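You operate a simulated robot arm through the tools that you are given. There is no shell and no other tool. Be economical: measure what you need, move in short steps, check, and stop when the job is done.

You are at the controls of a simulated two-armed robot. One attempt, no reset.

JOB
Put one of the block batteries from the bar by the glass place mat on the top of the sofa table. Screw the cap back on the clear pump bottle. Fetch the blue cloth and set it in the bamboo tray. Put the yellow candle on the orange game cartridge. Put the brown pepper mill on the top of the brown counter away on the top of the beige table. Take the cap off the navy pump bottle and lay it down on the top of the brown counter. Take the lid off the purple tumbler and lay it down on the top of the brown counter. Put the green apple on the top of the brown counter away on the bar top behind the drawers. Press the stop button of the toaster three times. Put the bottle marked "Plant Spray" from the top of the brown counter on the bar top behind the drawers and the bottle marked "Hob Clean" on the top of the worktop by the microwave. Take the padded envelope on the top of the brown counter and put it away on the bar by the ink pad. Do these in any order. Set down upright: yellow candle, brown pepper mill, what you pick out.

It is judged by the outcome, as a careful person would: the job done as asked, and still so three seconds after it is handed in. It fails if anything else is knocked over, pushed out of place, dropped, spilled or broken. Lids that push on must go on centred and level and be pressed home; caps that screw on are set level and turned clockwise until they are tight. Flat cloth is picked up by pressing the open fingertips on it (5 to 10 N) and closing them slowly along it; thin cloth reads only 2 to 8 mm in the jaws.

ROBOT AND FRAMES
Two 7-joint arms with two-finger parallel grippers on one trunk, on a base that drives. Base frame: it is fixed to the floor where the robot stands at the start and does not move with it; the origin is under the middle of the robot, x ahead of it, y to its left, z up. Units: m, rad, N and s.
The left shoulder is at the start at [0.05, 0.187, 1.135], the right one opposite. With the tool pointing down near the work surface each hand reaches from about 0.1 to 0.54 m from the robot's upright axis, wherever it stands, measured 20 degrees to its own side. Places, roughly: bamboo tray (45x25x4 cm) [5.1, -1.5, 0.5]; bar by the ink pad [3, -2.2, 1.1]; bar top behind the drawers [3, -2.3, 1.1]; blue cloth (11x7x4 cm) [0.7, -3, 0.9]; brown pepper mill (6x6x18 cm) [4.3, -3, 1]; clear pump bottle (7x7x15 cm) [1.8, 2.1, 0.8]; green apple (6x6x5 cm) [4.3, -3.5, 0.9]; navy pump bottle (7x7x15 cm) [4.5, -3, 1]; orange game cartridge (8x6x2 cm) [5.1, -1.3, 0.9]; padded envelope [5.5, -3.25, 1]; pink bottle, pink spray bottle, yellow spray bottl [5.25, -3, 1]; purple tumbler (8x8x20 cm) [4.4, -3.4, 1]; stop button of the toaster [4.8, -3.3, 1.1]; top of the beige table [5.3, -1.5, 0.9]; top of the sofa table [4.6, 0, 0.7]; top of the worktop by the microwave [0.3, -3.2, 0.9]; yellow candle (3x3x12 cm) [2.9, -3.2, 1.1]. Payload 3.43 kg a hand.
The tool frame of a hand sits at the grasp point between the pads (the TCP): z along the fingers, y along the line on which they close. The tips reach 0.03 m beyond it. The gripper opens to 0.094 m. The fingers are 0.028 m wide and 0.01 m thick; the gripper's body (0.05 by 0.096 m) begins 0.055 m behind the TCP.
Orientation is told as [roll, pitch, yaw] about the base's x, y, z axes, in that order, counted from this pose: with the fingers straight down and closing along the base's y, the tool's x points along the base's -x, its y along +y and its z along -z.

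CONTROLS
- The arms move only by the tool jog_arm. It takes "left_commands", "right_commands" or both (then of equal length, played together; a hand with none holds still); each is a list that holds one entry, the list of rows, each a list of 7 numbers: the shift along the tool's x, y, z in units of 30 mm (1.0 is 30 mm), then the turn, a rotation vector about the tool's x, y, z in units of 8 degrees (1.0 is 8 degrees), then the closure, from 0 (fully open) to 1 (shut). In form: [[[tx, ty, tz, wx, wy, wz, jaw], ...]]. A call has 1 to 10 rows; each row shifts and turns the commanded pose from where the row before left it, along the tool's axes as they then stand. A call with a number of a shift or a turn outside -1 to 1 is refused whole. Rows are played at 5 a second. More than 0.05 m and 0.15 rad between two rows, or a gripper value outside its range, and nothing of the call is played. A pose out of reach is approached as far as the arm can. The call stops where the force on the tool passes 40 N (or 10 N more than at its start, if that is more) or the arm is blocked; 0.2 s more then pass. Each finger travels about 0.153 m/s and halts on what it meets, pressing with about 20 N; the grip force reading is that of the motor and also rises with nothing between the fingers. The clock runs only during rows and for 0.2 s after the last one: add rows that do not move to give the fingers time. It gives the time, the measured TCP pose, the force on the tool (base axes), the opening and the grip force at its end, in the units of the frame above (readings bear some noise), with the torque about the TCP (base axes, N m) and any sound that the robot's microphone picked up.
- Cameras (640 x 400 px; columns grow to the right, rows downward): "scene" is now at [0.1335, -0.0352, 1.3508]; the picture's right is [-0.30, -0.96, 0.00], its down [-0.16, 0.05, -0.98] and it looks along [0.94, -0.29, -0.17] (base axes); focal length 214 px, centre (320, 200). "left" rides on the left gripper at [0.076, -0.014, -0.102] in its tool frame; the picture's right is [0.18, 0.98, 0.00], its down [-0.75, 0.14, -0.64] and it looks along [-0.63, 0.12, 0.77] (tool axes); focal length 243 px, centre (320, 200). "right" rides on the right gripper at [0.076, 0.014, -0.103] in its tool frame; the picture's right is [-0.18, 0.98, 0.00], its down [-0.75, -0.14, -0.64] and it looks along [-0.63, -0.12, 0.77] (tool axes); focal length 243 px, centre (320, 200). There is no depth. A picture from a camera that has moved, and an enlarged one, comes with that camera's place and axes in the base frame and with its lens. The place of the scene camera against the robot may be out by one fixed shift of up to 0.025 m in any direction.
- capture(camera): a new picture of that camera. No time passes.
- lift_body(by): slides the trunk up (or, below 0, down) by that many m; the arms and the scene camera ride with it, the base frame stays. It gives what a move gives, with no picture.
- roll_base(legs): drives the robot by 1 to 6 legs, each [ahead, left, turn to the left] in m, m and rad, along the robot's own axes; the way and the turn of a leg run together, so that a leg with both is an arc; at most 1.5 m and 3.142 rad a leg. The arms and the cameras ride along, it lands a little off, and it stops where it bumps. It gives what a move gives.
- pan_tilt(pan, tilt): turns the head with the scene camera to pan (to the left, within 1.396 rad either way) and tilt (down, from -0.506 to 1.204), counted from straight ahead of the robot. It gives what a move gives.
- close_up(camera, box): a new picture of the part [left, top, right, bottom] of that camera's present view, enlarged. No time passes.
- job_done(): hands the job in; it is judged then, once.

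Work in short steps. Places have to be worked out from the pictures, the camera data and where the tool is seen: move nearer, look again, correct. Check each grasp and each placing, and mend what went wrong. You have 525 turns and 318 pictures in all, those below and enlarged ones among them. Open the grippers and draw the arms clear of the work before you hand the job in, unless the task says otherwise; then end with one line.

The tools are called after "Call:" as a command line: name --argument value ..., lists and objects as JSON in quotes. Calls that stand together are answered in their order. jog_arm: Moves the arms, as the interface text tells. Its arguments: {"type":"object","properties":{"left_commands":{"type":"array"},"right_commands":{"type":"array"}},"required":[]} The other tools are called the same way: lift_body (by) slides the trunk up or down; roll_base (legs) drives the base; pan_tilt (pan, tilt) turns the head that bears the scene camera; capture (camera) takes a picture; close_up (camera, box) takes an enlarged picture of a part of a camera's view; job_done () hands the job in.

At the start:

```text
clock: 0.0
left_tool_pos: [0.3355, 0.0602, 1.2945]
left_tcp_rot: [-0.001, 0.001, 0.0]
left_wrist_force: [1.5, 0.5, 0.2]
left_wrist_torque: [-0.01, -0.01, 0.01]
left_width: 0.0939
left_finger_force: 0.1
right_tool_pos: [0.3496, -0.3026, 1.3166]
right_tcp_rot: [-0.001, -0.001, 0.001]
right_wrist_force: [-0.4, -0.4, 0.0]
right_wrist_torque: [-0.02, -0.02, -0.01]
right_width: 0.0941
right_finger_force: 0.0
trunk travel left (down, up): [-0.35, 0.082]
robot x, y, heading: [0.0028, -0.0001, 0.003]
head pan, tilt: [-0.3, 0.173]
```

scene: 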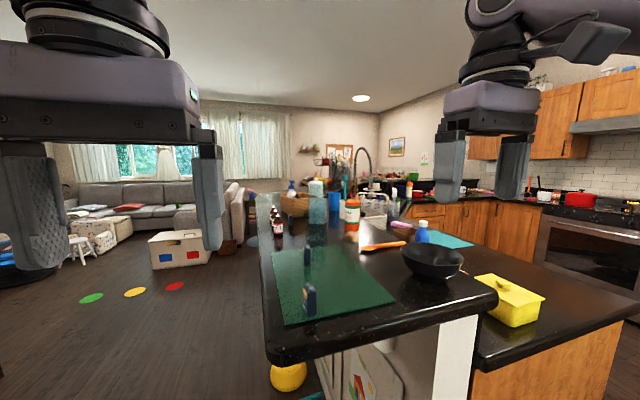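
right: 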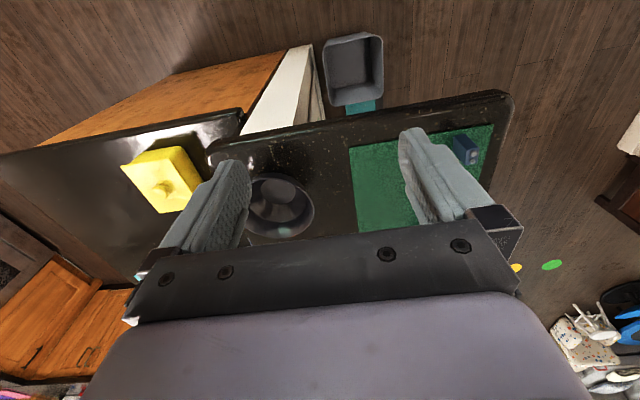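
left: 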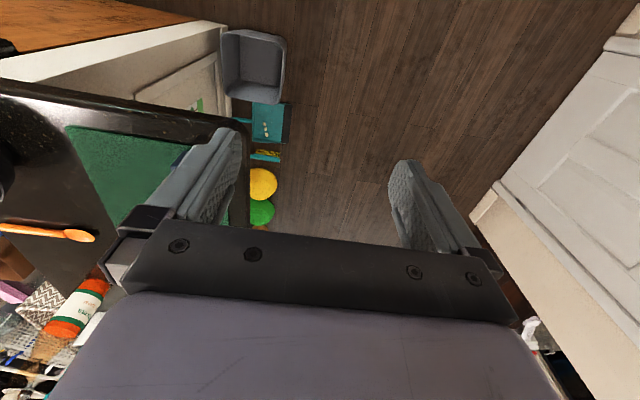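

I begin with a closer look at the bar in front with the batteries by the mat.

Call:
close_up --camera "scene" --box '[250, 170, 450, 330]'

Call:
close_up --camera "right" --box '[340, 80, 520, 240]'

```text
2.50 times, centred on (350, 250) of scene
camera zoom: at [0.1335, -0.0352, 1.3508], right [-0.3, -0.96, 0.0], down [-0.16, 0.05, -0.98], along [0.94, -0.29, -0.17], focal length 536 px, centre (245, 75)
```

zoom: 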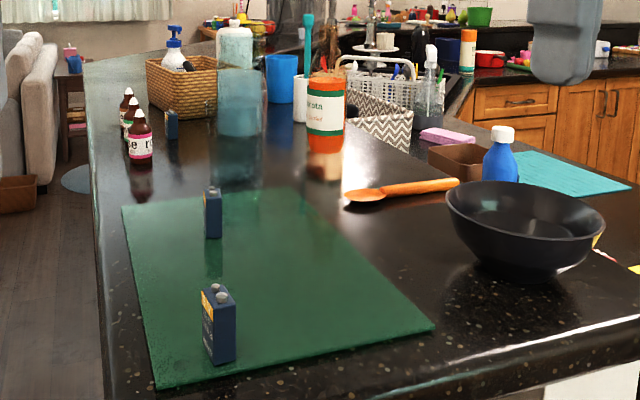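

```text
2.50 times, centred on (430, 160) of right
camera zoom: at [0.2724, -0.2883, 1.4198], right [0.18, 0.98, 0.0], down [0.75, -0.14, 0.64], along [0.63, -0.12, -0.77], focal length 606 px, centre (45, 300)
```

zoom: 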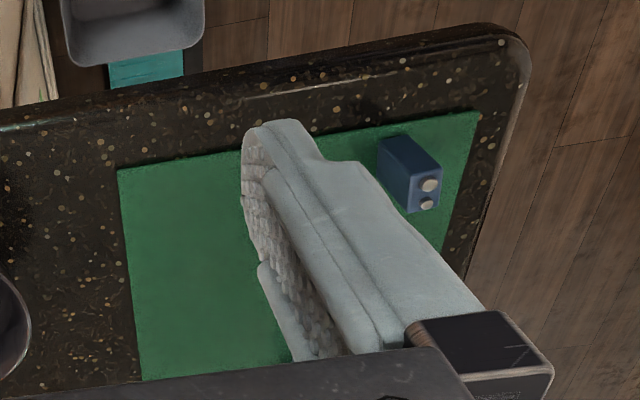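

The nearest battery appears to stand near [0.47, -0.12], with the bar top at about z 1.085. I look around with the head to learn the room before moving.

Call:
pan_tilt --pan 0.9 --tilt 0.15

Call:
capture --camera "scene"

Call:
pan_tilt --pan -1.3 --tilt 0.15

Call:
capture --camera "scene"

Call:
pan_tilt --pan -0.2 --tilt 0.7

Call:
capture --camera "scene"

```text
clock: 1.4
left_tool_pos: [0.337, 0.0594, 1.2954]
left_tcp_rot: [-0.001, 0.002, -0.001]
left_wrist_force: [-0.1, 0.2, -0.2]
left_wrist_torque: [0.0, 0.01, 0.01]
left_width: 0.094
left_finger_force: 0.1
right_tool_pos: [0.3488, -0.3034, 1.3161]
right_tcp_rot: [0.0, -0.001, 0.0]
right_wrist_force: [-0.1, 0.0, 0.6]
right_wrist_torque: [-0.01, -0.01, 0.01]
right_width: 0.094
right_finger_force: 0.0
trunk travel left (down, up): [-0.35, 0.082]
robot x, y, heading: [0.0022, -0.0012, 0.004]
head pan, tilt: [0.901, 0.15]
```

```text
312 pictures are left
camera scene: at [0.1024, 0.0649, 1.3529], right [0.78, -0.62, 0.0], down [-0.09, -0.12, -0.99], along [0.61, 0.77, -0.15], focal length 214 px, centre (320, 200)
```

scene: 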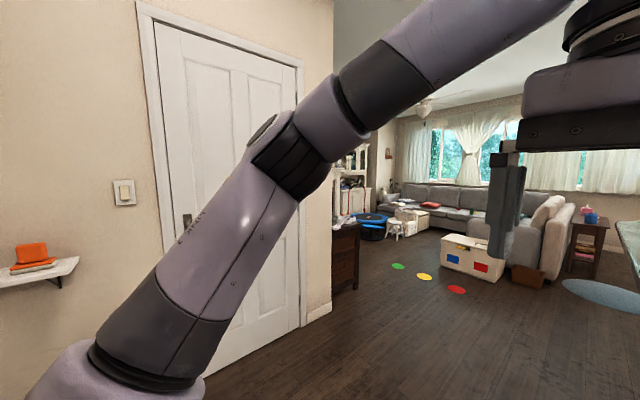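

```text
clock: 3.5
left_tool_pos: [0.3363, 0.0604, 1.2953]
left_tcp_rot: [0.0, 0.0, 0.001]
left_wrist_force: [0.0, 0.4, 0.6]
left_wrist_torque: [0.01, -0.02, 0.04]
left_width: 0.0941
left_finger_force: 0.1
right_tool_pos: [0.3484, -0.3026, 1.317]
right_tcp_rot: [0.0, 0.002, 0.0]
right_wrist_force: [-0.1, 0.9, -0.5]
right_wrist_torque: [0.01, 0.02, 0.03]
right_width: 0.0942
right_finger_force: 0.0
trunk travel left (down, up): [-0.35, 0.082]
robot x, y, heading: [0.0032, 0.0015, -0.002]
head pan, tilt: [-1.3, 0.15]
```

```text
311 pictures are left
camera scene: at [0.0695, -0.097, 1.3529], right [-0.96, -0.27, 0.0], down [-0.04, 0.14, -0.99], along [0.26, -0.95, -0.15], focal length 214 px, centre (320, 200)
```

scene: 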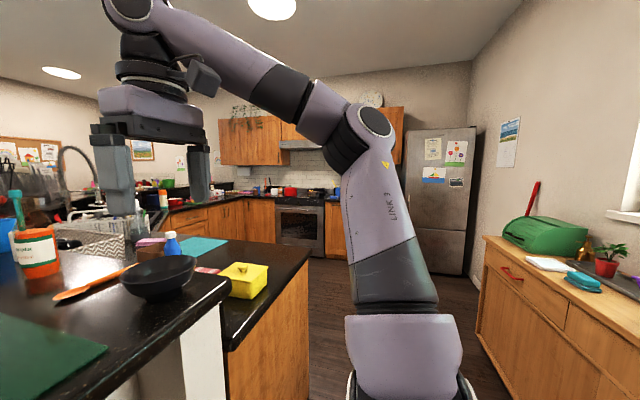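

```text
clock: 4.8
left_tool_pos: [0.336, 0.06, 1.2942]
left_tcp_rot: [0.001, 0.001, 0.0]
left_wrist_force: [0.0, 0.4, 0.3]
left_wrist_torque: [-0.01, 0.04, 0.0]
left_width: 0.0943
left_finger_force: 0.1
right_tool_pos: [0.3474, -0.3032, 1.3164]
right_tcp_rot: [0.0, 0.001, 0.001]
right_wrist_force: [0.3, 0.4, -0.4]
right_wrist_torque: [0.0, -0.02, -0.02]
right_width: 0.094
right_finger_force: 0.0
trunk travel left (down, up): [-0.35, 0.082]
robot x, y, heading: [-0.0023, -0.0003, 0.002]
head pan, tilt: [-0.201, 0.7]
```

```text
310 pictures are left
camera scene: at [0.1279, -0.0247, 1.3028], right [-0.2, -0.98, 0.0], down [-0.63, 0.13, -0.77], along [0.75, -0.15, -0.64], focal length 214 px, centre (320, 200)
```

scene: 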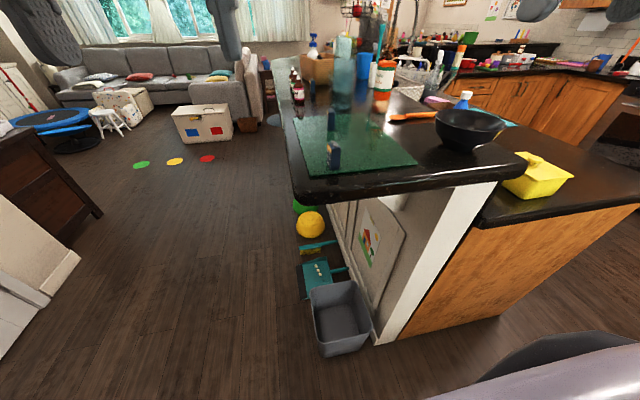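

The right hand goes over the nearest battery while staying high, then I look through its camera.

Call:
jog_arm --right_commands '[[[-0.7, 1, 0.4, 0, 0, 0, 0], [-0.7, 1, 0.4, 0, 0, 0, 0], [-0.7, 1, 0.4, 0, 0, 0, 0], [-0.7, 1, 0.4, 0, 0, 0, 0], [-0.7, 1, 0.4, 0, 0, 0, 0], [-0.7, 1, 0.4, 0, 0, 0, 0], [0, 0, 0, 0, 0, 0, 0]]]'

Call:
capture --camera "right"

Call:
capture --camera "scene"

```text
clock: 6.4
left_tool_pos: [0.3361, 0.0595, 1.2956]
left_tcp_rot: [0.0, 0.002, 0.0]
left_wrist_force: [0.2, -0.4, 0.1]
left_wrist_torque: [-0.01, 0.01, 0.0]
left_width: 0.0939
left_finger_force: 0.1
right_tool_pos: [0.4223, -0.1888, 1.2121]
right_tcp_rot: [0.0, -0.001, 0.0]
right_wrist_force: [0.4, -0.5, 0.3]
right_wrist_torque: [0.0, 0.01, 0.04]
right_width: 0.094
right_finger_force: 0.1
right hand out of reach, approached as far as the arm can: row 3, 4, 5, 6
trunk travel left (down, up): [-0.35, 0.082]
robot x, y, heading: [-0.0021, -0.0025, -0.0]
head pan, tilt: [-0.201, 0.7]
```

```text
309 pictures are left
camera right: at [0.3465, -0.1743, 1.315], right [0.18, 0.98, 0.0], down [0.75, -0.14, 0.64], along [0.63, -0.12, -0.77], focal length 243 px, centre (320, 200)
```

right: 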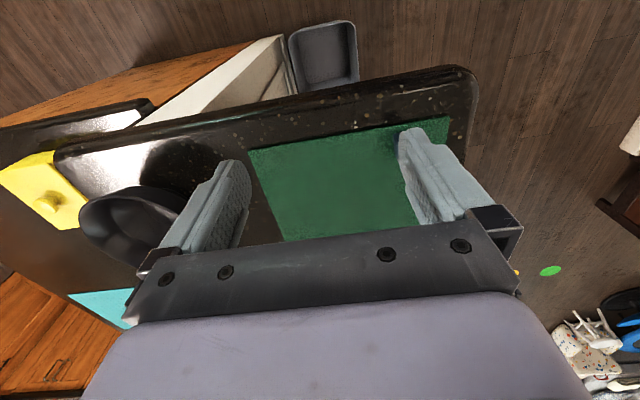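

```text
308 pictures are left
camera scene: at [0.128, -0.0247, 1.3028], right [-0.2, -0.98, 0.0], down [-0.63, 0.13, -0.76], along [0.75, -0.15, -0.64], focal length 214 px, centre (320, 200)
```

scene: 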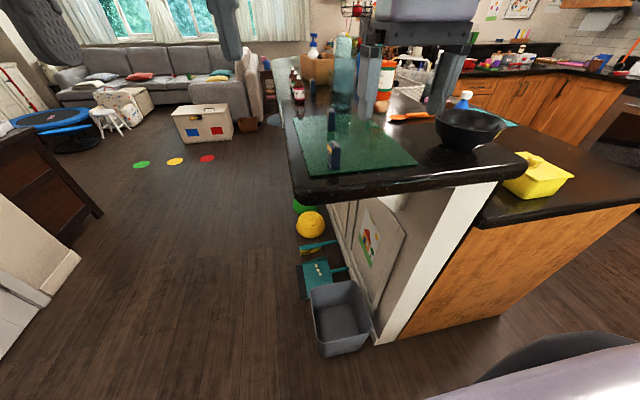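

The hand is limited in reach toward the left, so I drive the robot 0.17 m to the left and a little ahead (bar edge is in front, so only a little).

Call:
roll_base --legs '[[0.0, 0.17, 0.0]]'

Call:
capture --camera "right"

```text
clock: 7.8
left_tool_pos: [0.3363, 0.2271, 1.2963]
left_tcp_rot: [0.001, -0.001, -0.001]
left_wrist_force: [-0.4, 1.0, 0.6]
left_wrist_torque: [-0.03, -0.03, 0.01]
left_width: 0.0938
left_finger_force: 0.1
right_tool_pos: [0.4224, -0.0232, 1.2122]
right_tcp_rot: [0.0, -0.001, 0.0]
right_wrist_force: [0.2, 0.1, 0.2]
right_wrist_torque: [0.0, 0.01, 0.0]
right_width: 0.0941
right_finger_force: 0.1
trunk travel left (down, up): [-0.35, 0.082]
robot x, y, heading: [0.0019, 0.1662, 0.0]
head pan, tilt: [-0.201, 0.7]
```

```text
307 pictures are left
camera right: at [0.3463, -0.007, 1.3155], right [0.18, 0.98, 0.0], down [0.75, -0.14, 0.64], along [0.63, -0.12, -0.77], focal length 243 px, centre (320, 200)
```

right: 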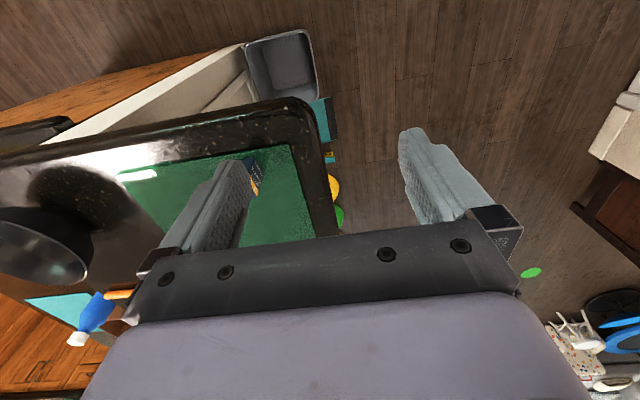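

Now I shift the hand to about [0.47, -0.12, 1.2].

Call:
jog_arm --right_commands '[[[-0.5, -1, 0, 0, 0, 0, 0], [-0.5, -1, 0, 0, 0, 0, 0], [-0.5, -1, 0, 0, 0, 0, 0], [0, -0.25, 0, 0, 0, 0, 0], [0, 0, 0, 0, 0, 0, 0]]]'

Call:
capture --camera "right"

Call:
capture --camera "scene"

```text
clock: 9.1
left_tool_pos: [0.3353, 0.2264, 1.2951]
left_tcp_rot: [0.001, 0.001, -0.001]
left_wrist_force: [-0.1, -0.4, -0.1]
left_wrist_torque: [0.02, 0.05, 0.02]
left_width: 0.0941
left_finger_force: 0.1
right_tool_pos: [0.4675, -0.1217, 1.2131]
right_tcp_rot: [0.0, -0.001, -0.002]
right_wrist_force: [-0.3, -0.5, 0.1]
right_wrist_torque: [-0.02, 0.02, 0.01]
right_width: 0.0941
right_finger_force: 0.0
trunk travel left (down, up): [-0.35, 0.082]
robot x, y, heading: [-0.0004, 0.1647, 0.003]
head pan, tilt: [-0.201, 0.7]
```

```text
306 pictures are left
camera right: at [0.3916, -0.1068, 1.3154], right [0.19, 0.98, 0.0], down [0.75, -0.14, 0.64], along [0.63, -0.12, -0.77], focal length 243 px, centre (320, 200)
```

right: 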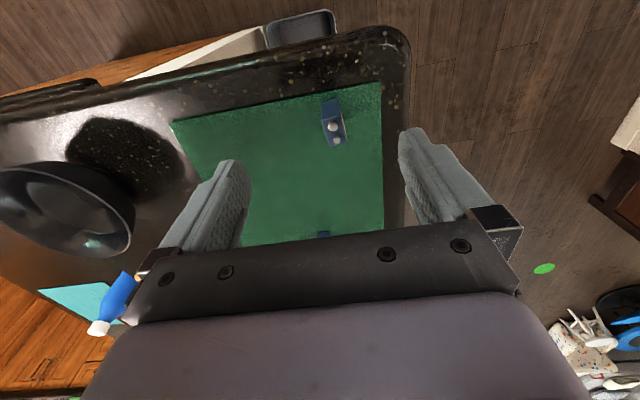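

```text
305 pictures are left
camera scene: at [0.128, 0.1422, 1.3028], right [-0.2, -0.98, 0.0], down [-0.63, 0.13, -0.76], along [0.75, -0.15, -0.64], focal length 214 px, centre (320, 200)
```

scene: 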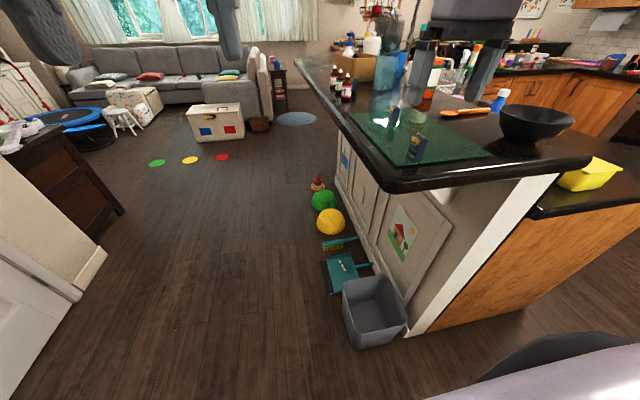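

The battery works out to about [0.473, -0.112], its narrow side along y. I align and go down around it.

Call:
jog_arm --right_commands '[[[-0.2, 0.32, 0, 0, 0, 0, 0], [0, 0, 0.9, 0, 0, 0, 0], [0, 0, 0.9, 0, 0, 0, 0], [0, 0, 0.8, 0, 0, 0, 0], [0, 0, 0, 0, 0, 0, 0]]]'

Call:
capture --camera "right"

Call:
close_up --camera "scene" --box '[340, 20, 560, 190]'

```text
clock: 10.2
left_tool_pos: [0.336, 0.2261, 1.2957]
left_tcp_rot: [-0.001, 0.002, 0.002]
left_wrist_force: [0.0, 1.0, -0.9]
left_wrist_torque: [0.0, -0.03, -0.02]
left_width: 0.0939
left_finger_force: 0.0
right_tool_pos: [0.4728, -0.112, 1.1338]
right_tcp_rot: [-0.001, 0.001, -0.001]
right_wrist_force: [0.5, -0.5, 0.3]
right_wrist_torque: [0.01, -0.02, -0.03]
right_width: 0.0941
right_finger_force: 0.0
trunk travel left (down, up): [-0.35, 0.082]
robot x, y, heading: [0.0011, 0.1678, -0.001]
head pan, tilt: [-0.201, 0.7]
```

```text
304 pictures are left
camera right: at [0.3968, -0.0967, 1.237], right [0.19, 0.98, 0.0], down [0.75, -0.14, 0.64], along [0.63, -0.12, -0.77], focal length 243 px, centre (320, 200)
```

right: 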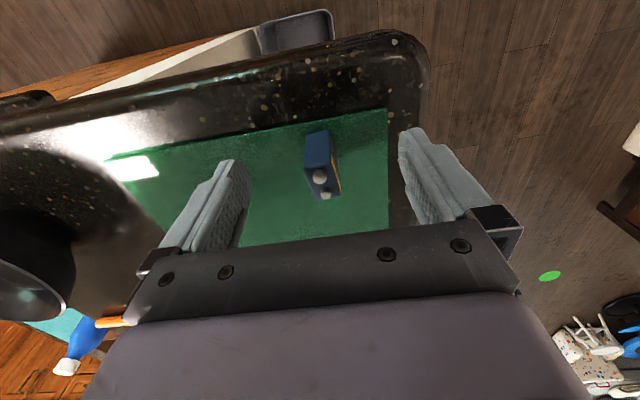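

```text
2.35 times, centred on (450, 105) of scene
camera zoom: at [0.1279, 0.1423, 1.3028], right [-0.2, -0.98, 0.0], down [-0.63, 0.13, -0.77], along [0.75, -0.15, -0.64], focal length 505 px, centre (14, 424)
```

zoom: 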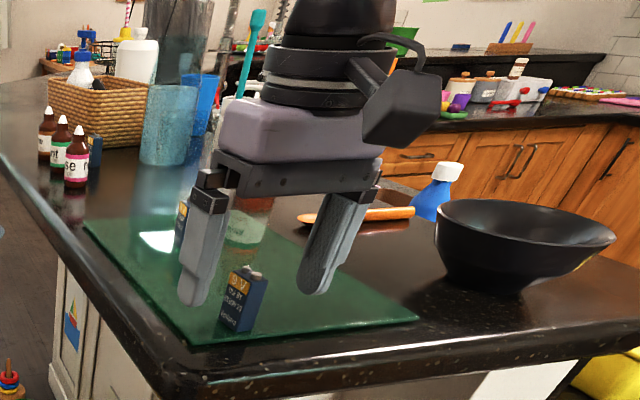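

The battery sits centred between the fingers. I go down 11 mm more and close.

Call:
jog_arm --right_commands '[[[0, 0, 0.38, 0, 0, 0, 0], [0, 0, 0, 0, 0, 0, 0.4], [0, 0, 0, 0, 0, 0, 0.8], [0, 0, 0, 0, 0, 0, 1], [0, 0, 0, 0, 0, 0, 1], [0, 0, -1, 0, 0, 0, 1], [0, 0, -1, 0, 0, 0, 1]]]'

Call:
capture --camera "right"

```text
clock: 11.8
left_tool_pos: [0.3361, 0.2269, 1.2943]
left_tcp_rot: [0.0, -0.001, 0.001]
left_wrist_force: [-0.3, 0.0, -0.3]
left_wrist_torque: [0.0, -0.01, -0.01]
left_width: 0.0941
left_finger_force: 0.0
right_tool_pos: [0.474, -0.1099, 1.1824]
right_tcp_rot: [-0.001, 0.002, -0.003]
right_wrist_force: [-0.1, -0.2, -1.4]
right_wrist_torque: [0.0, -0.04, -0.03]
right_width: 0.021
right_finger_force: 19.6
trunk travel left (down, up): [-0.35, 0.082]
robot x, y, heading: [-0.0005, 0.1685, -0.002]
head pan, tilt: [-0.201, 0.7]
```

```text
302 pictures are left
camera right: at [0.3979, -0.0951, 1.2864], right [0.19, 0.98, 0.0], down [0.75, -0.14, 0.64], along [0.63, -0.12, -0.77], focal length 243 px, centre (320, 200)
```

right: 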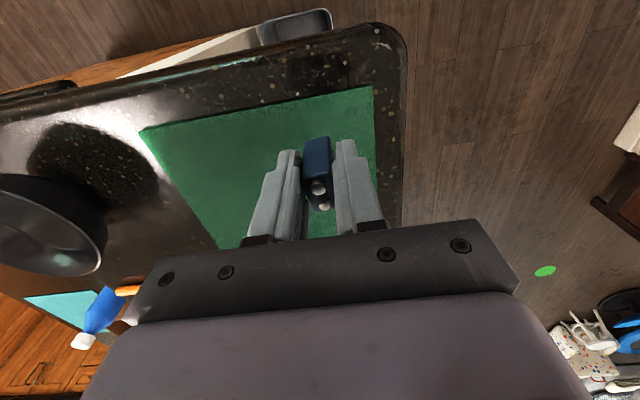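

Grasp holds (21 mm). I lift more, pull the hand in, and then back away to the left of the bar.

Call:
jog_arm --right_commands '[[[0, 0, -1, 0, 0, 0, 1], [0.5, -0.5, -1, 0, 0, 0, 1], [1, -0.5, -0.5, 0, 0, 0, 1], [1, 0, 0, 0, 0, 0, 1], [1, 0, 0, 0, 0, 0, 1]]]'

Call:
roll_base --legs '[[0, 0.5, 0], [0.9, 0, 0]]'

Call:
pan_tilt --pan 0.0 --tilt 0.35

Call:
capture --camera "scene"

```text
clock: 13.1
left_tool_pos: [0.3354, 0.2267, 1.2952]
left_tcp_rot: [-0.001, 0.0, 0.0]
left_wrist_force: [0.2, -0.6, 0.3]
left_wrist_torque: [0.04, -0.03, -0.01]
left_width: 0.094
left_finger_force: 0.0
right_tool_pos: [0.3669, -0.1395, 1.2578]
right_tcp_rot: [-0.002, 0.0, -0.002]
right_wrist_force: [-0.2, -0.5, -0.6]
right_wrist_torque: [0.0, -0.05, -0.04]
right_width: 0.0211
right_finger_force: 19.9
trunk travel left (down, up): [-0.35, 0.082]
robot x, y, heading: [-0.0017, 0.168, 0.001]
head pan, tilt: [-0.201, 0.7]
```

```text
clock: 20.4
left_tool_pos: [1.2488, 0.7347, 1.2955]
left_tcp_rot: [0.001, -0.001, 0.005]
left_wrist_force: [0.5, -1.1, 0.0]
left_wrist_torque: [0.02, 0.0, 0.0]
left_width: 0.0939
left_finger_force: 0.1
right_tool_pos: [1.2822, 0.3694, 1.2577]
right_tcp_rot: [0.0, 0.0, 0.004]
right_wrist_force: [0.3, 0.5, -0.3]
right_wrist_torque: [0.03, 0.01, 0.01]
right_width: 0.021
right_finger_force: 19.6
trunk travel left (down, up): [-0.35, 0.082]
robot x, y, heading: [0.914, 0.6764, 0.007]
head pan, tilt: [-0.201, 0.7]
```

```text
clock: 21.2
left_tool_pos: [1.2479, 0.7349, 1.2954]
left_tcp_rot: [0.0, 0.0, 0.004]
left_wrist_force: [0.0, 0.2, 0.5]
left_wrist_torque: [0.02, -0.03, -0.03]
left_width: 0.094
left_finger_force: 0.0
right_tool_pos: [1.2825, 0.369, 1.2587]
right_tcp_rot: [-0.001, 0.0, 0.007]
right_wrist_force: [0.1, -0.1, -0.9]
right_wrist_torque: [-0.01, 0.01, 0.0]
right_width: 0.0209
right_finger_force: 20.0
trunk travel left (down, up): [-0.35, 0.082]
robot x, y, heading: [0.9132, 0.6745, 0.004]
head pan, tilt: [0.0, 0.351]
```

```text
301 pictures are left
camera scene: at [1.0504, 0.6663, 1.3341], right [0.01, -1.0, 0.0], down [-0.34, 0.0, -0.94], along [0.94, 0.01, -0.34], focal length 214 px, centre (320, 200)
```

scene: 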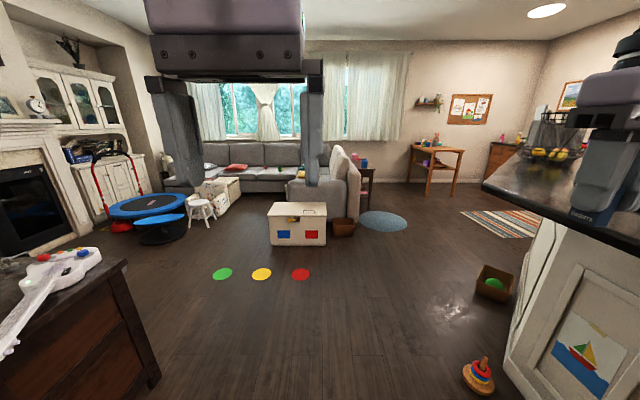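

Path is clear: toy box near [3.2, 0.6], basket near [3.45, 0.4]. I drive past them on the right toward the sofa table.

Call:
roll_base --legs '[[1.2, -0.22, 0], [1.35, -0.6, 0]]'

Call:
capture --camera "scene"

```text
clock: 32.1
left_tool_pos: [3.4254, 0.1455, 1.2945]
left_tcp_rot: [0.003, 0.002, 0.021]
left_wrist_force: [0.6, -0.2, 0.6]
left_wrist_torque: [0.0, 0.08, -0.02]
left_width: 0.0942
left_finger_force: 0.0
right_tool_pos: [3.4648, -0.2186, 1.2577]
right_tcp_rot: [0.0, 0.002, 0.022]
right_wrist_force: [0.6, -0.2, -0.9]
right_wrist_torque: [0.01, 0.02, -0.03]
right_width: 0.021
right_finger_force: 20.1
trunk travel left (down, up): [-0.35, 0.082]
robot x, y, heading: [3.0866, 0.0814, 0.021]
head pan, tilt: [0.0, 0.351]
stopped in leg 2: the robot was blocked; the commanded pose is now the measured one
```

```text
300 pictures are left
camera scene: at [3.2283, 0.0737, 1.3336], right [0.02, -1.0, 0.0], down [-0.35, -0.01, -0.94], along [0.94, 0.02, -0.35], focal length 214 px, centre (320, 200)
```

scene: 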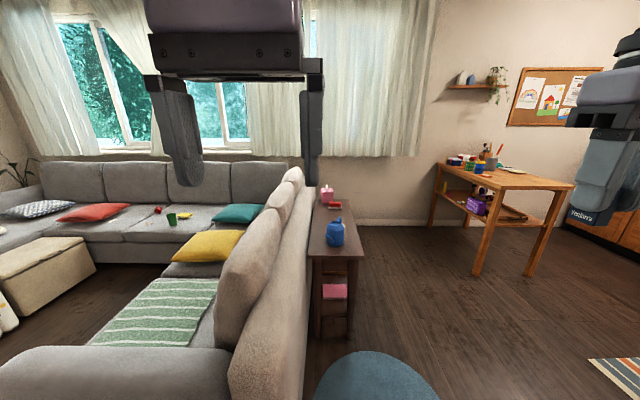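

Blocked, probably by the basket at the left front. I look down at what is near the base.

Call:
pan_tilt --pan 0.5 --tilt 1.1

Call:
capture --camera "scene"

Call:
pan_tilt --pan -0.6 --tilt 1.1

Call:
capture --camera "scene"

```text
clock: 33.2
left_tool_pos: [3.4196, 0.1453, 1.2967]
left_tcp_rot: [0.0, -0.002, 0.022]
left_wrist_force: [-1.1, -0.2, 0.8]
left_wrist_torque: [0.01, -0.02, 0.01]
left_width: 0.0938
left_finger_force: 0.1
right_tool_pos: [3.4615, -0.2175, 1.2585]
right_tcp_rot: [-0.001, -0.002, 0.024]
right_wrist_force: [0.1, 1.1, -0.2]
right_wrist_torque: [0.02, -0.03, 0.0]
right_width: 0.0209
right_finger_force: 20.2
trunk travel left (down, up): [-0.35, 0.082]
robot x, y, heading: [3.0862, 0.08, 0.022]
head pan, tilt: [0.499, 1.1]
```

```text
299 pictures are left
camera scene: at [3.1864, 0.1039, 1.2729], right [0.5, -0.87, 0.0], down [-0.77, -0.44, -0.45], along [0.39, 0.23, -0.89], focal length 214 px, centre (320, 200)
```

scene: 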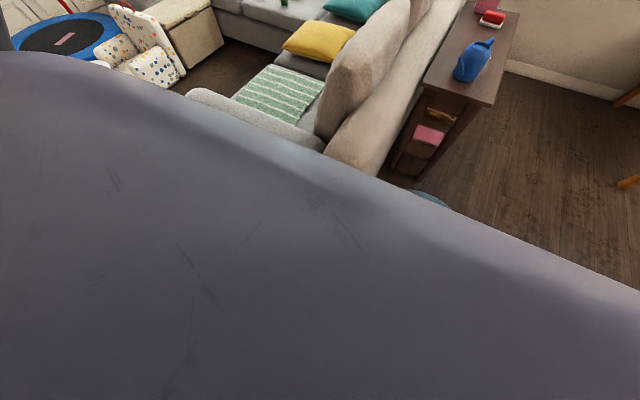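

```text
clock: 34.5
left_tool_pos: [3.421, 0.1461, 1.2959]
left_tcp_rot: [0.001, -0.002, 0.021]
left_wrist_force: [-0.5, -0.3, 0.6]
left_wrist_torque: [0.0, 0.02, -0.03]
left_width: 0.0937
left_finger_force: 0.1
right_tool_pos: [3.4607, -0.2177, 1.2589]
right_tcp_rot: [0.0, -0.005, 0.023]
right_wrist_force: [-0.2, -0.4, -1.2]
right_wrist_torque: [0.0, 0.04, -0.02]
right_width: 0.021
right_finger_force: 20.0
trunk travel left (down, up): [-0.35, 0.082]
robot x, y, heading: [3.0835, 0.0766, 0.022]
head pan, tilt: [-0.6, 1.1]
```

```text
298 pictures are left
camera scene: at [3.1845, 0.038, 1.2728], right [-0.55, -0.84, 0.0], down [-0.75, 0.49, -0.45], along [0.38, -0.25, -0.89], focal length 214 px, centre (320, 200)
```

scene: 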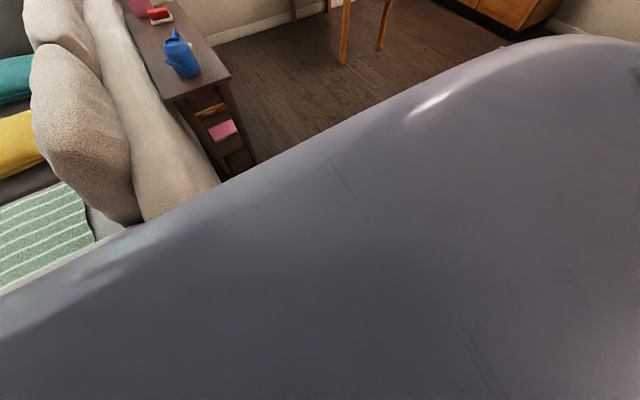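

The torso hides the floor, but the basket at about [3.45, 0.35] is the likely obstacle. I back up, go right, then come alongside the table and turn to face it.

Call:
roll_base --legs '[[-0.12, 0, 0], [0, -0.65, 0], [1.4, -0.03, 0]]'

Call:
pan_tilt --pan 0.9 --tilt 0.5

Call:
capture --camera "scene"

```text
clock: 45.5
left_tool_pos: [4.6972, -0.5449, 1.2965]
left_tcp_rot: [0.0, -0.001, -0.002]
left_wrist_force: [0.3, 0.3, -0.2]
left_wrist_torque: [0.01, -0.04, 0.03]
left_width: 0.0939
left_finger_force: 0.0
right_tool_pos: [4.731, -0.9104, 1.2598]
right_tcp_rot: [0.0, -0.004, 0.002]
right_wrist_force: [-0.3, -0.1, -0.5]
right_wrist_torque: [0.0, 0.01, 0.02]
right_width: 0.0208
right_finger_force: 20.0
trunk travel left (down, up): [-0.35, 0.082]
robot x, y, heading: [4.3617, -0.6077, -0.001]
head pan, tilt: [-0.6, 1.1]
```

```text
clock: 47.1
left_tool_pos: [4.6984, -0.544, 1.2961]
left_tcp_rot: [-0.001, -0.001, -0.001]
left_wrist_force: [0.2, 0.7, 0.6]
left_wrist_torque: [-0.02, -0.01, 0.02]
left_width: 0.0941
left_finger_force: 0.0
right_tool_pos: [4.7298, -0.9095, 1.2592]
right_tcp_rot: [0.0, -0.003, 0.0]
right_wrist_force: [-0.3, 0.5, -1.0]
right_wrist_torque: [0.04, 0.02, -0.02]
right_width: 0.021
right_finger_force: 20.1
trunk travel left (down, up): [-0.35, 0.082]
robot x, y, heading: [4.3631, -0.6058, -0.006]
head pan, tilt: [0.901, 0.499]
```

```text
297 pictures are left
camera scene: at [4.4641, -0.5407, 1.3205], right [0.78, -0.62, 0.0], down [-0.3, -0.37, -0.88], along [0.55, 0.69, -0.48], focal length 214 px, centre (320, 200)
```

scene: 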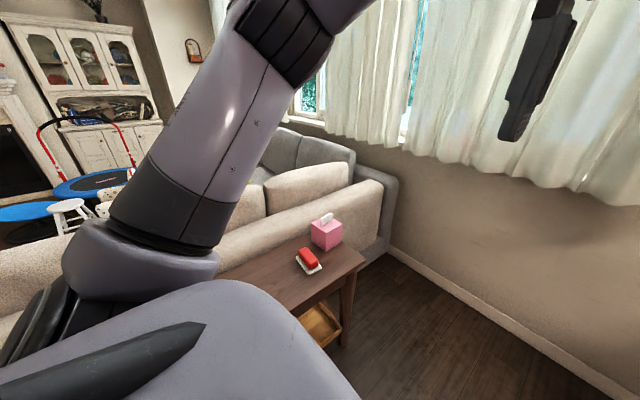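

Now turn left 90° to face the table.

Call:
roll_base --legs '[[0, 0, 1.571]]'

Call:
pan_tilt --pan -0.1 --tilt 0.8

Call:
capture --camera "scene"

Call:
capture --camera "right"

```text
clock: 51.4
left_tool_pos: [4.2988, -0.2686, 1.2957]
left_tcp_rot: [-0.001, -0.002, 1.58]
left_wrist_force: [-0.3, -0.3, 1.0]
left_wrist_torque: [0.03, 0.02, 0.02]
left_width: 0.094
left_finger_force: 0.1
right_tool_pos: [4.6639, -0.2322, 1.26]
right_tcp_rot: [0.001, -0.004, 1.584]
right_wrist_force: [0.3, 0.6, 0.3]
right_wrist_torque: [0.05, 0.0, 0.0]
right_width: 0.0209
right_finger_force: 19.9
trunk travel left (down, up): [-0.35, 0.082]
robot x, y, heading: [4.3635, -0.6035, 1.578]
head pan, tilt: [0.901, 0.499]
```

```text
clock: 52.6
left_tool_pos: [4.2988, -0.2699, 1.2962]
left_tcp_rot: [0.0, -0.002, 1.58]
left_wrist_force: [0.0, -0.1, -0.2]
left_wrist_torque: [-0.02, -0.01, -0.01]
left_width: 0.0941
left_finger_force: 0.0
right_tool_pos: [4.6661, -0.2329, 1.2587]
right_tcp_rot: [0.001, -0.002, 1.583]
right_wrist_force: [0.5, 1.2, -0.6]
right_wrist_torque: [0.04, -0.01, 0.0]
right_width: 0.0209
right_finger_force: 19.8
trunk travel left (down, up): [-0.35, 0.082]
robot x, y, heading: [4.3621, -0.6071, 1.582]
head pan, tilt: [-0.099, 0.799]
```

```text
296 pictures are left
camera scene: at [4.3555, -0.473, 1.2946], right [1.0, -0.09, 0.0], down [-0.06, -0.71, -0.7], along [0.06, 0.69, -0.72], focal length 214 px, centre (320, 200)
```

scene: 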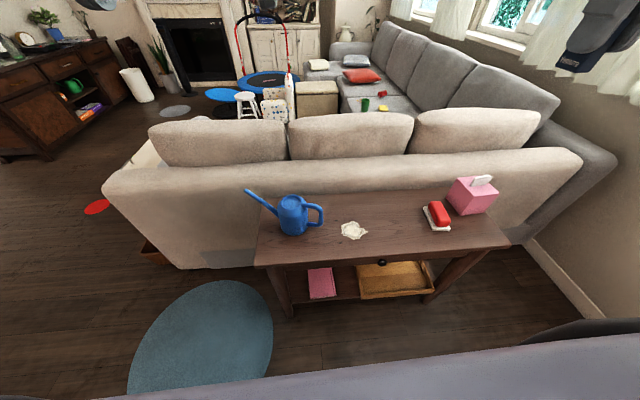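

```text
295 pictures are left
camera right: at [4.651, -0.3098, 1.3622], right [-0.99, 0.17, 0.0], down [0.13, 0.75, 0.64], along [0.11, 0.63, -0.76], focal length 243 px, centre (320, 200)
```

right: 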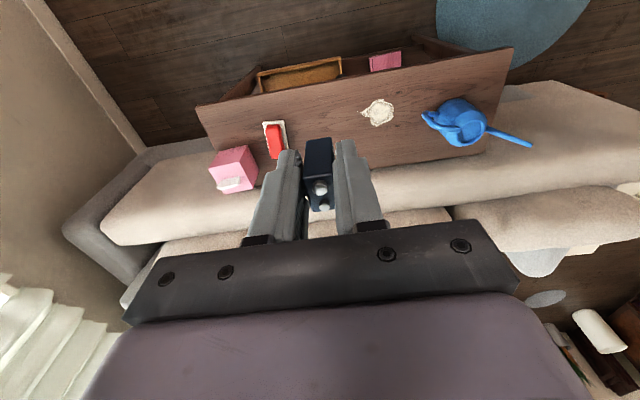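

The table is z≈0.7, clear space around [4.65, -0.07] between doily and soap dish. I shift the robot right 0.12 and ahead 0.04, and lower the trunk with the arms.

Call:
roll_base --legs '[[0.04, -0.12, 0]]'

Call:
lift_body --by -0.3

Call:
capture --camera "scene"

Call:
capture --camera "right"

```text
clock: 53.9
left_tool_pos: [4.4194, -0.2286, 1.2962]
left_tcp_rot: [-0.001, -0.001, 1.579]
left_wrist_force: [1.3, 0.1, 0.4]
left_wrist_torque: [-0.04, 0.01, 0.01]
left_width: 0.094
left_finger_force: 0.0
right_tool_pos: [4.7836, -0.1922, 1.2591]
right_tcp_rot: [0.0, -0.004, 1.583]
right_wrist_force: [0.3, -0.6, -0.1]
right_wrist_torque: [0.0, 0.02, 0.02]
right_width: 0.0206
right_finger_force: 20.0
trunk travel left (down, up): [-0.35, 0.082]
robot x, y, heading: [4.486, -0.5624, 1.582]
head pan, tilt: [-0.099, 0.799]
```

```text
clock: 56.9
left_tool_pos: [4.4184, -0.229, 0.9974]
left_tcp_rot: [-0.002, -0.002, 1.58]
left_wrist_force: [0.3, -0.7, -0.7]
left_wrist_torque: [-0.01, -0.03, 0.01]
left_width: 0.0942
left_finger_force: 0.1
right_tool_pos: [4.7834, -0.1921, 0.9593]
right_tcp_rot: [0.0, -0.003, 1.581]
right_wrist_force: [-0.2, -0.2, -0.6]
right_wrist_torque: [0.05, -0.01, -0.02]
right_width: 0.0212
right_finger_force: 20.0
trunk travel left (down, up): [-0.05, 0.382]
robot x, y, heading: [4.4817, -0.5641, 1.583]
head pan, tilt: [-0.099, 0.799]
```

```text
294 pictures are left
camera scene: at [4.4747, -0.4319, 0.9946], right [1.0, -0.09, 0.0], down [-0.06, -0.71, -0.7], along [0.06, 0.69, -0.72], focal length 214 px, centre (320, 200)
```

scene: 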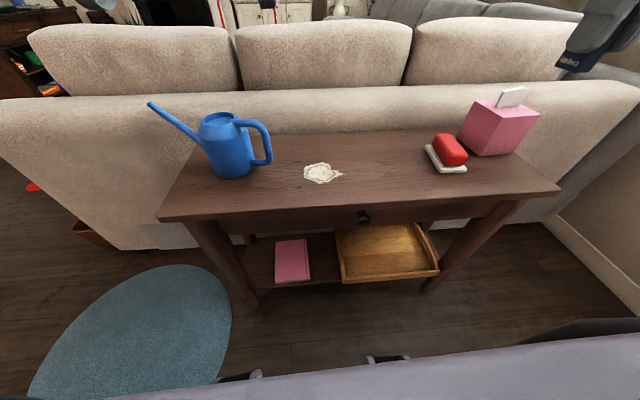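

```text
293 pictures are left
camera right: at [4.77, -0.2687, 1.0622], right [-0.99, 0.17, 0.0], down [0.13, 0.75, 0.64], along [0.11, 0.63, -0.76], focal length 243 px, centre (320, 200)
```

right: 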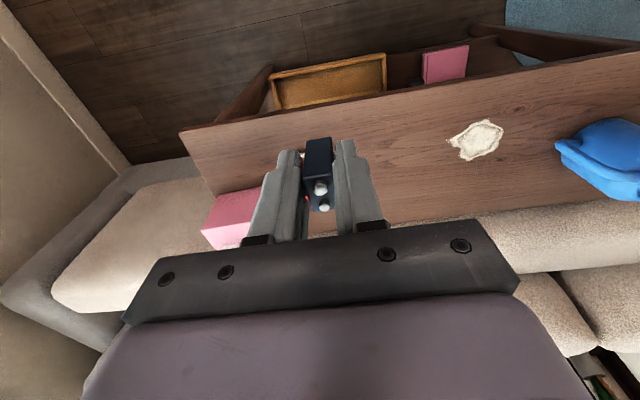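

Table top is at z≈0.66. I move to [4.68, -0.05] and lower to about 2 cm above.

Call:
jog_arm --right_commands '[[[-0.95, 0.7, 0, 0, 0, 0, 1], [-0.95, 0.7, 0, 0, 0, 0, 1], [-0.95, 0.7, 0.5, 0, 0, 0, 1], [-0.95, 0.7, 0.8, 0, 0, 0, 1], [-0.95, 0.6, 1, 0, 0, 0, 1], [0, 0, 1, 0, 0, 0, 1], [0, 0, 1, 0, 0, 0, 1], [0, 0, 1, 0, 0, 0, 1], [0, 0, 1, 0, 0, 0, 1], [0, 0, 0, 0, 0, 0, 1]]]'

Call:
capture --camera "right"

Call:
capture --camera "scene"

```text
clock: 59.1
left_tool_pos: [4.4186, -0.228, 0.997]
left_tcp_rot: [0.0, -0.001, 1.581]
left_wrist_force: [-0.7, -0.9, -0.6]
left_wrist_torque: [0.02, 0.02, 0.03]
left_width: 0.094
left_finger_force: 0.0
right_tool_pos: [4.7025, -0.08, 0.7629]
right_tcp_rot: [0.0, -0.005, 1.583]
right_wrist_force: [-0.5, -1.2, 0.0]
right_wrist_torque: [-0.04, -0.03, -0.02]
right_width: 0.0209
right_finger_force: 20.2
right hand out of reach, approached as far as the arm can: row 4, 5
trunk travel left (down, up): [-0.05, 0.382]
robot x, y, heading: [4.4803, -0.5663, 1.581]
head pan, tilt: [-0.099, 0.799]
```

```text
292 pictures are left
camera right: at [4.6903, -0.1564, 0.8647], right [-0.99, 0.17, 0.0], down [0.13, 0.75, 0.64], along [0.11, 0.63, -0.76], focal length 243 px, centre (320, 200)
```

right: 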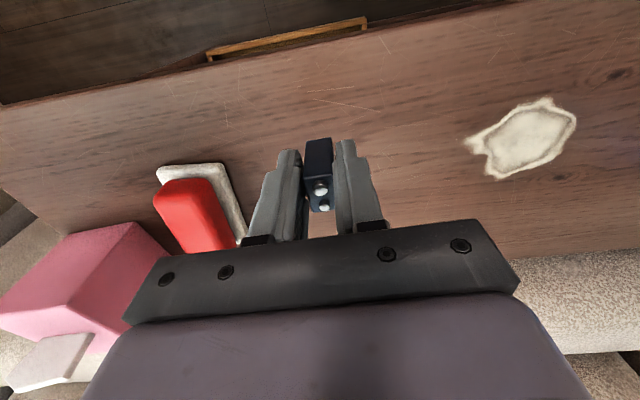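

```text
291 pictures are left
camera scene: at [4.4747, -0.4319, 0.9946], right [1.0, -0.09, 0.0], down [-0.06, -0.71, -0.7], along [0.06, 0.69, -0.72], focal length 214 px, centre (320, 200)
```

scene: 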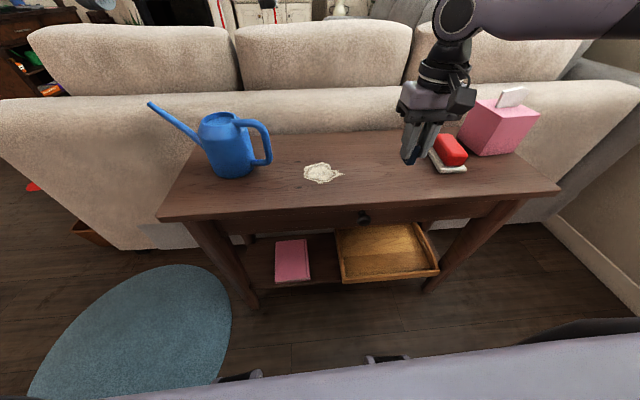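

I shift 2 cm away from the dish and descend close to the table.

Call:
jog_arm --right_commands '[[[0, 0.6, 0, 0, 0, 0, 1], [0, 0, 0.6, 0, 0, 0, 1], [0, 0, 0.6, 0, 0, 0, 1], [0, 0, 0.3, 0, 0, 0, 1], [0, 0, 0, 0, 0, 0, 1]]]'

Call:
close_up --camera "scene" --box '[340, 90, 500, 190]'

```text
clock: 60.3
left_tool_pos: [4.4181, -0.2286, 0.9956]
left_tcp_rot: [0.0, -0.002, 1.579]
left_wrist_force: [0.5, 0.5, -0.5]
left_wrist_torque: [0.02, -0.01, 0.0]
left_width: 0.0943
left_finger_force: 0.1
right_tool_pos: [4.6869, -0.0784, 0.7163]
right_tcp_rot: [-0.001, -0.004, 1.582]
right_wrist_force: [0.1, -0.6, 0.1]
right_wrist_torque: [0.01, -0.03, 0.01]
right_width: 0.0207
right_finger_force: 19.5
trunk travel left (down, up): [-0.05, 0.382]
robot x, y, heading: [4.4851, -0.563, 1.573]
head pan, tilt: [-0.099, 0.799]
```

```text
4.00 times, centred on (420, 140) of scene
camera zoom: at [4.4747, -0.4319, 0.9946], right [1.0, -0.09, 0.0], down [-0.06, -0.71, -0.7], along [0.06, 0.69, -0.72], focal length 858 px, centre (-80, 440)
```

zoom: 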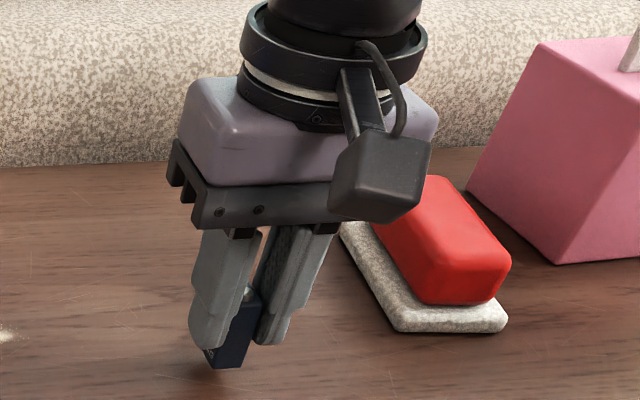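

Still about 1.5 cm above; I lower in small steps until contact shows.

Call:
jog_arm --right_commands '[[[0, 0, 0.25, 0, 0, 0, 1], [0, 0, 0.15, 0, 0, 0, 1], [0, 0, 0.1, 0, 0, 0, 1], [0, 0, 0, 0, 0, 0, 1]]]'

Call:
close_up --camera "scene" --box '[340, 90, 500, 190]'

```text
clock: 61.3
left_tool_pos: [4.4182, -0.2295, 0.9979]
left_tcp_rot: [-0.003, -0.005, 1.579]
left_wrist_force: [0.6, -0.2, -0.2]
left_wrist_torque: [-0.02, -0.01, -0.01]
left_width: 0.094
left_finger_force: 0.1
right_tool_pos: [4.6863, -0.0767, 0.7046]
right_tcp_rot: [0.001, -0.009, 1.579]
right_wrist_force: [3.5, 1.7, 18.1]
right_wrist_torque: [0.24, -0.04, -0.02]
right_width: 0.0211
right_finger_force: 20.1
trunk travel left (down, up): [-0.05, 0.382]
robot x, y, heading: [4.4837, -0.5639, 1.58]
head pan, tilt: [-0.099, 0.799]
```

```text
4.00 times, centred on (420, 140) of scene
camera zoom: at [4.4744, -0.4329, 0.9949], right [1.0, -0.09, 0.0], down [-0.06, -0.71, -0.7], along [0.06, 0.7, -0.72], focal length 858 px, centre (-80, 440)
```

zoom: 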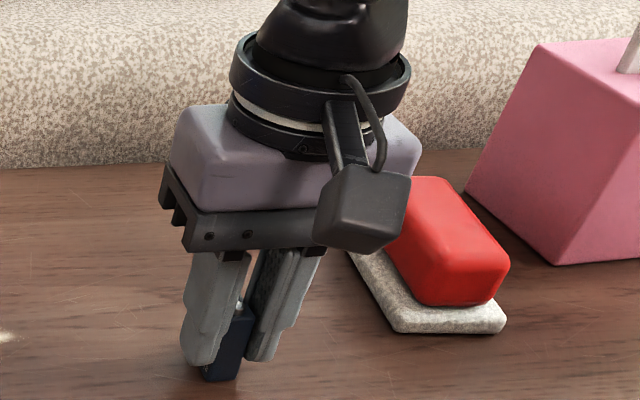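

Contact at 18 N, the battery stands. I ease up slightly, open gently, and withdraw.

Call:
jog_arm --right_commands '[[[0, 0, -0.08, 0, 0, 0, 1], [0, 0, 0, 0, 0, 0, 0.7], [0, 0, 0, 0, 0, 0, 0.5], [0, 0, 0, 0, 0, 0, 0.35], [0, 0, -0.5, 0, 0, 0, 0.35], [0, 0, -1, 0, 0, 0, 0.35], [0, 0, -1, 0, 0, 0, 0.35], [0, 0, -1, 0, 0, 0, 0.35], [0, 0, -1, 0, 0, 0, 0.35]]]'

Call:
close_up --camera "scene" --box '[340, 90, 500, 190]'

```text
clock: 63.3
left_tool_pos: [4.4183, -0.2289, 0.9962]
left_tcp_rot: [0.0, -0.003, 1.581]
left_wrist_force: [-0.4, 0.2, -0.2]
left_wrist_torque: [0.03, -0.03, 0.0]
left_width: 0.094
left_finger_force: 0.1
right_tool_pos: [4.6889, -0.0777, 0.8395]
right_tcp_rot: [-0.001, -0.001, 1.584]
right_wrist_force: [-0.1, -1.0, -0.5]
right_wrist_torque: [0.01, -0.02, -0.01]
right_width: 0.061
right_finger_force: 0.1
trunk travel left (down, up): [-0.05, 0.382]
robot x, y, heading: [4.4829, -0.5655, 1.584]
head pan, tilt: [-0.099, 0.799]
```

```text
4.00 times, centred on (420, 140) of scene
camera zoom: at [4.4747, -0.4319, 0.9945], right [1.0, -0.09, 0.0], down [-0.06, -0.71, -0.7], along [0.06, 0.69, -0.72], focal length 858 px, centre (-80, 440)
```

zoom: 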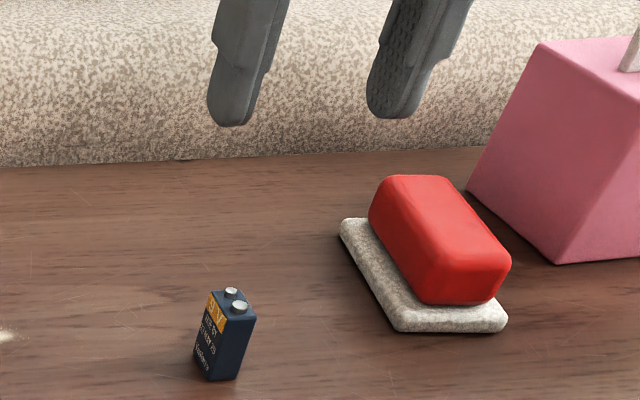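

Battery stands upright. I withdraw the arm, raise the trunk and turn toward the kitchen.

Call:
jog_arm --right_commands '[[[0.5, -0.5, -1, 0, 0, 0, 0], [1, -1, -1, 0, 0, 0, 0], [1, -1, -1, 0, 0, 0, 0], [1, -1, -1, 0, 0, 0, 0], [1, 0, 0, 0, 0, 0, 0]]]'

Call:
lift_body --by 0.3

Call:
roll_base --legs '[[-0.2, 0, 0], [0, 0, -1.571], [0, 0, -1.0]]'

Call:
pan_tilt --pan 0.3 --tilt 0.25

Call:
capture --camera "scene"

Call:
pan_tilt --pan -0.9 --tilt 0.25

Call:
capture --camera "scene"

```text
refused: row 2 steps farther than a row can; nothing moved
```

```text
clock: 66.3
left_tool_pos: [4.419, -0.2288, 1.2971]
left_tcp_rot: [0.001, -0.001, 1.581]
left_wrist_force: [0.0, -0.1, 1.0]
left_wrist_torque: [0.0, 0.0, 0.0]
left_width: 0.094
left_finger_force: 0.1
right_tool_pos: [4.6887, -0.0773, 1.1382]
right_tcp_rot: [0.001, -0.004, 1.584]
right_wrist_force: [0.2, 0.0, -0.1]
right_wrist_torque: [-0.02, 0.02, 0.0]
right_width: 0.0612
right_finger_force: 0.0
trunk travel left (down, up): [-0.35, 0.082]
robot x, y, heading: [4.4855, -0.5626, 1.583]
head pan, tilt: [-0.099, 0.799]
```

```text
clock: 74.2
left_tool_pos: [4.7251, -1.0051, 1.2961]
left_tcp_rot: [-0.001, -0.001, -0.967]
left_wrist_force: [-0.5, 0.1, -0.2]
left_wrist_torque: [-0.01, -0.02, 0.0]
left_width: 0.0939
left_finger_force: 0.1
right_tool_pos: [4.585, -1.2821, 1.1388]
right_tcp_rot: [0.0, -0.004, -0.963]
right_wrist_force: [-0.4, -0.4, -0.3]
right_wrist_torque: [0.0, 0.02, -0.03]
right_width: 0.0612
right_finger_force: 0.1
trunk travel left (down, up): [-0.35, 0.082]
robot x, y, heading: [4.4818, -0.7628, -0.961]
head pan, tilt: [-0.099, 0.799]
```

```text
clock: 75.2
left_tool_pos: [4.7249, -1.0058, 1.2975]
left_tcp_rot: [0.0, -0.002, -0.964]
left_wrist_force: [0.4, -0.1, 0.0]
left_wrist_torque: [-0.01, -0.01, -0.01]
left_width: 0.094
left_finger_force: 0.2
right_tool_pos: [4.5848, -1.2812, 1.1391]
right_tcp_rot: [0.001, -0.003, -0.963]
right_wrist_force: [0.7, 0.2, 0.8]
right_wrist_torque: [-0.03, 0.02, 0.03]
right_width: 0.0612
right_finger_force: 0.0
trunk travel left (down, up): [-0.35, 0.082]
robot x, y, heading: [4.4845, -0.7621, -0.967]
head pan, tilt: [0.3, 0.25]
```

```text
287 pictures are left
camera scene: at [4.5772, -0.8777, 1.3436], right [-0.62, -0.79, 0.0], down [-0.2, 0.15, -0.97], along [0.76, -0.6, -0.25], focal length 214 px, centre (320, 200)
```

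scene: 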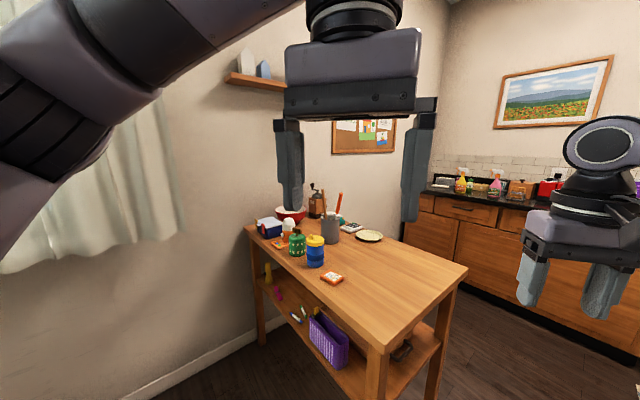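

```text
clock: 76.6
left_tool_pos: [4.7239, -1.0054, 1.2956]
left_tcp_rot: [0.0, -0.004, -0.965]
left_wrist_force: [1.4, -1.1, -0.3]
left_wrist_torque: [0.02, -0.02, -0.01]
left_width: 0.0942
left_finger_force: 0.0
right_tool_pos: [4.586, -1.2813, 1.1384]
right_tcp_rot: [0.0, -0.004, -0.963]
right_wrist_force: [-0.8, 0.1, -0.5]
right_wrist_torque: [0.01, 0.01, -0.03]
right_width: 0.0611
right_finger_force: 0.1
trunk travel left (down, up): [-0.35, 0.082]
robot x, y, heading: [4.4845, -0.7647, -0.965]
head pan, tilt: [-0.901, 0.25]
```

```text
286 pictures are left
camera scene: at [4.4767, -0.9094, 1.3437], right [-0.96, 0.29, 0.0], down [0.07, 0.24, -0.97], along [-0.28, -0.93, -0.25], focal length 214 px, centre (320, 200)
```

scene: 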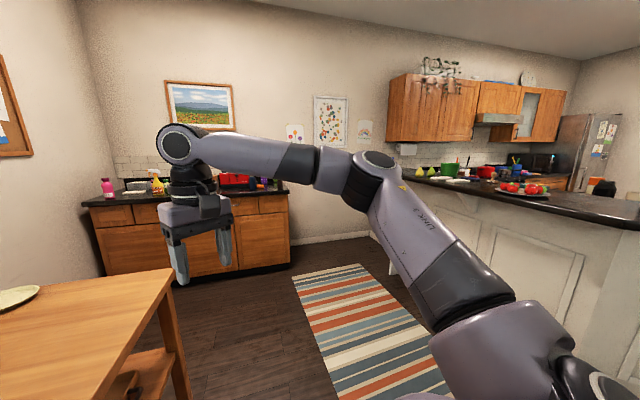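

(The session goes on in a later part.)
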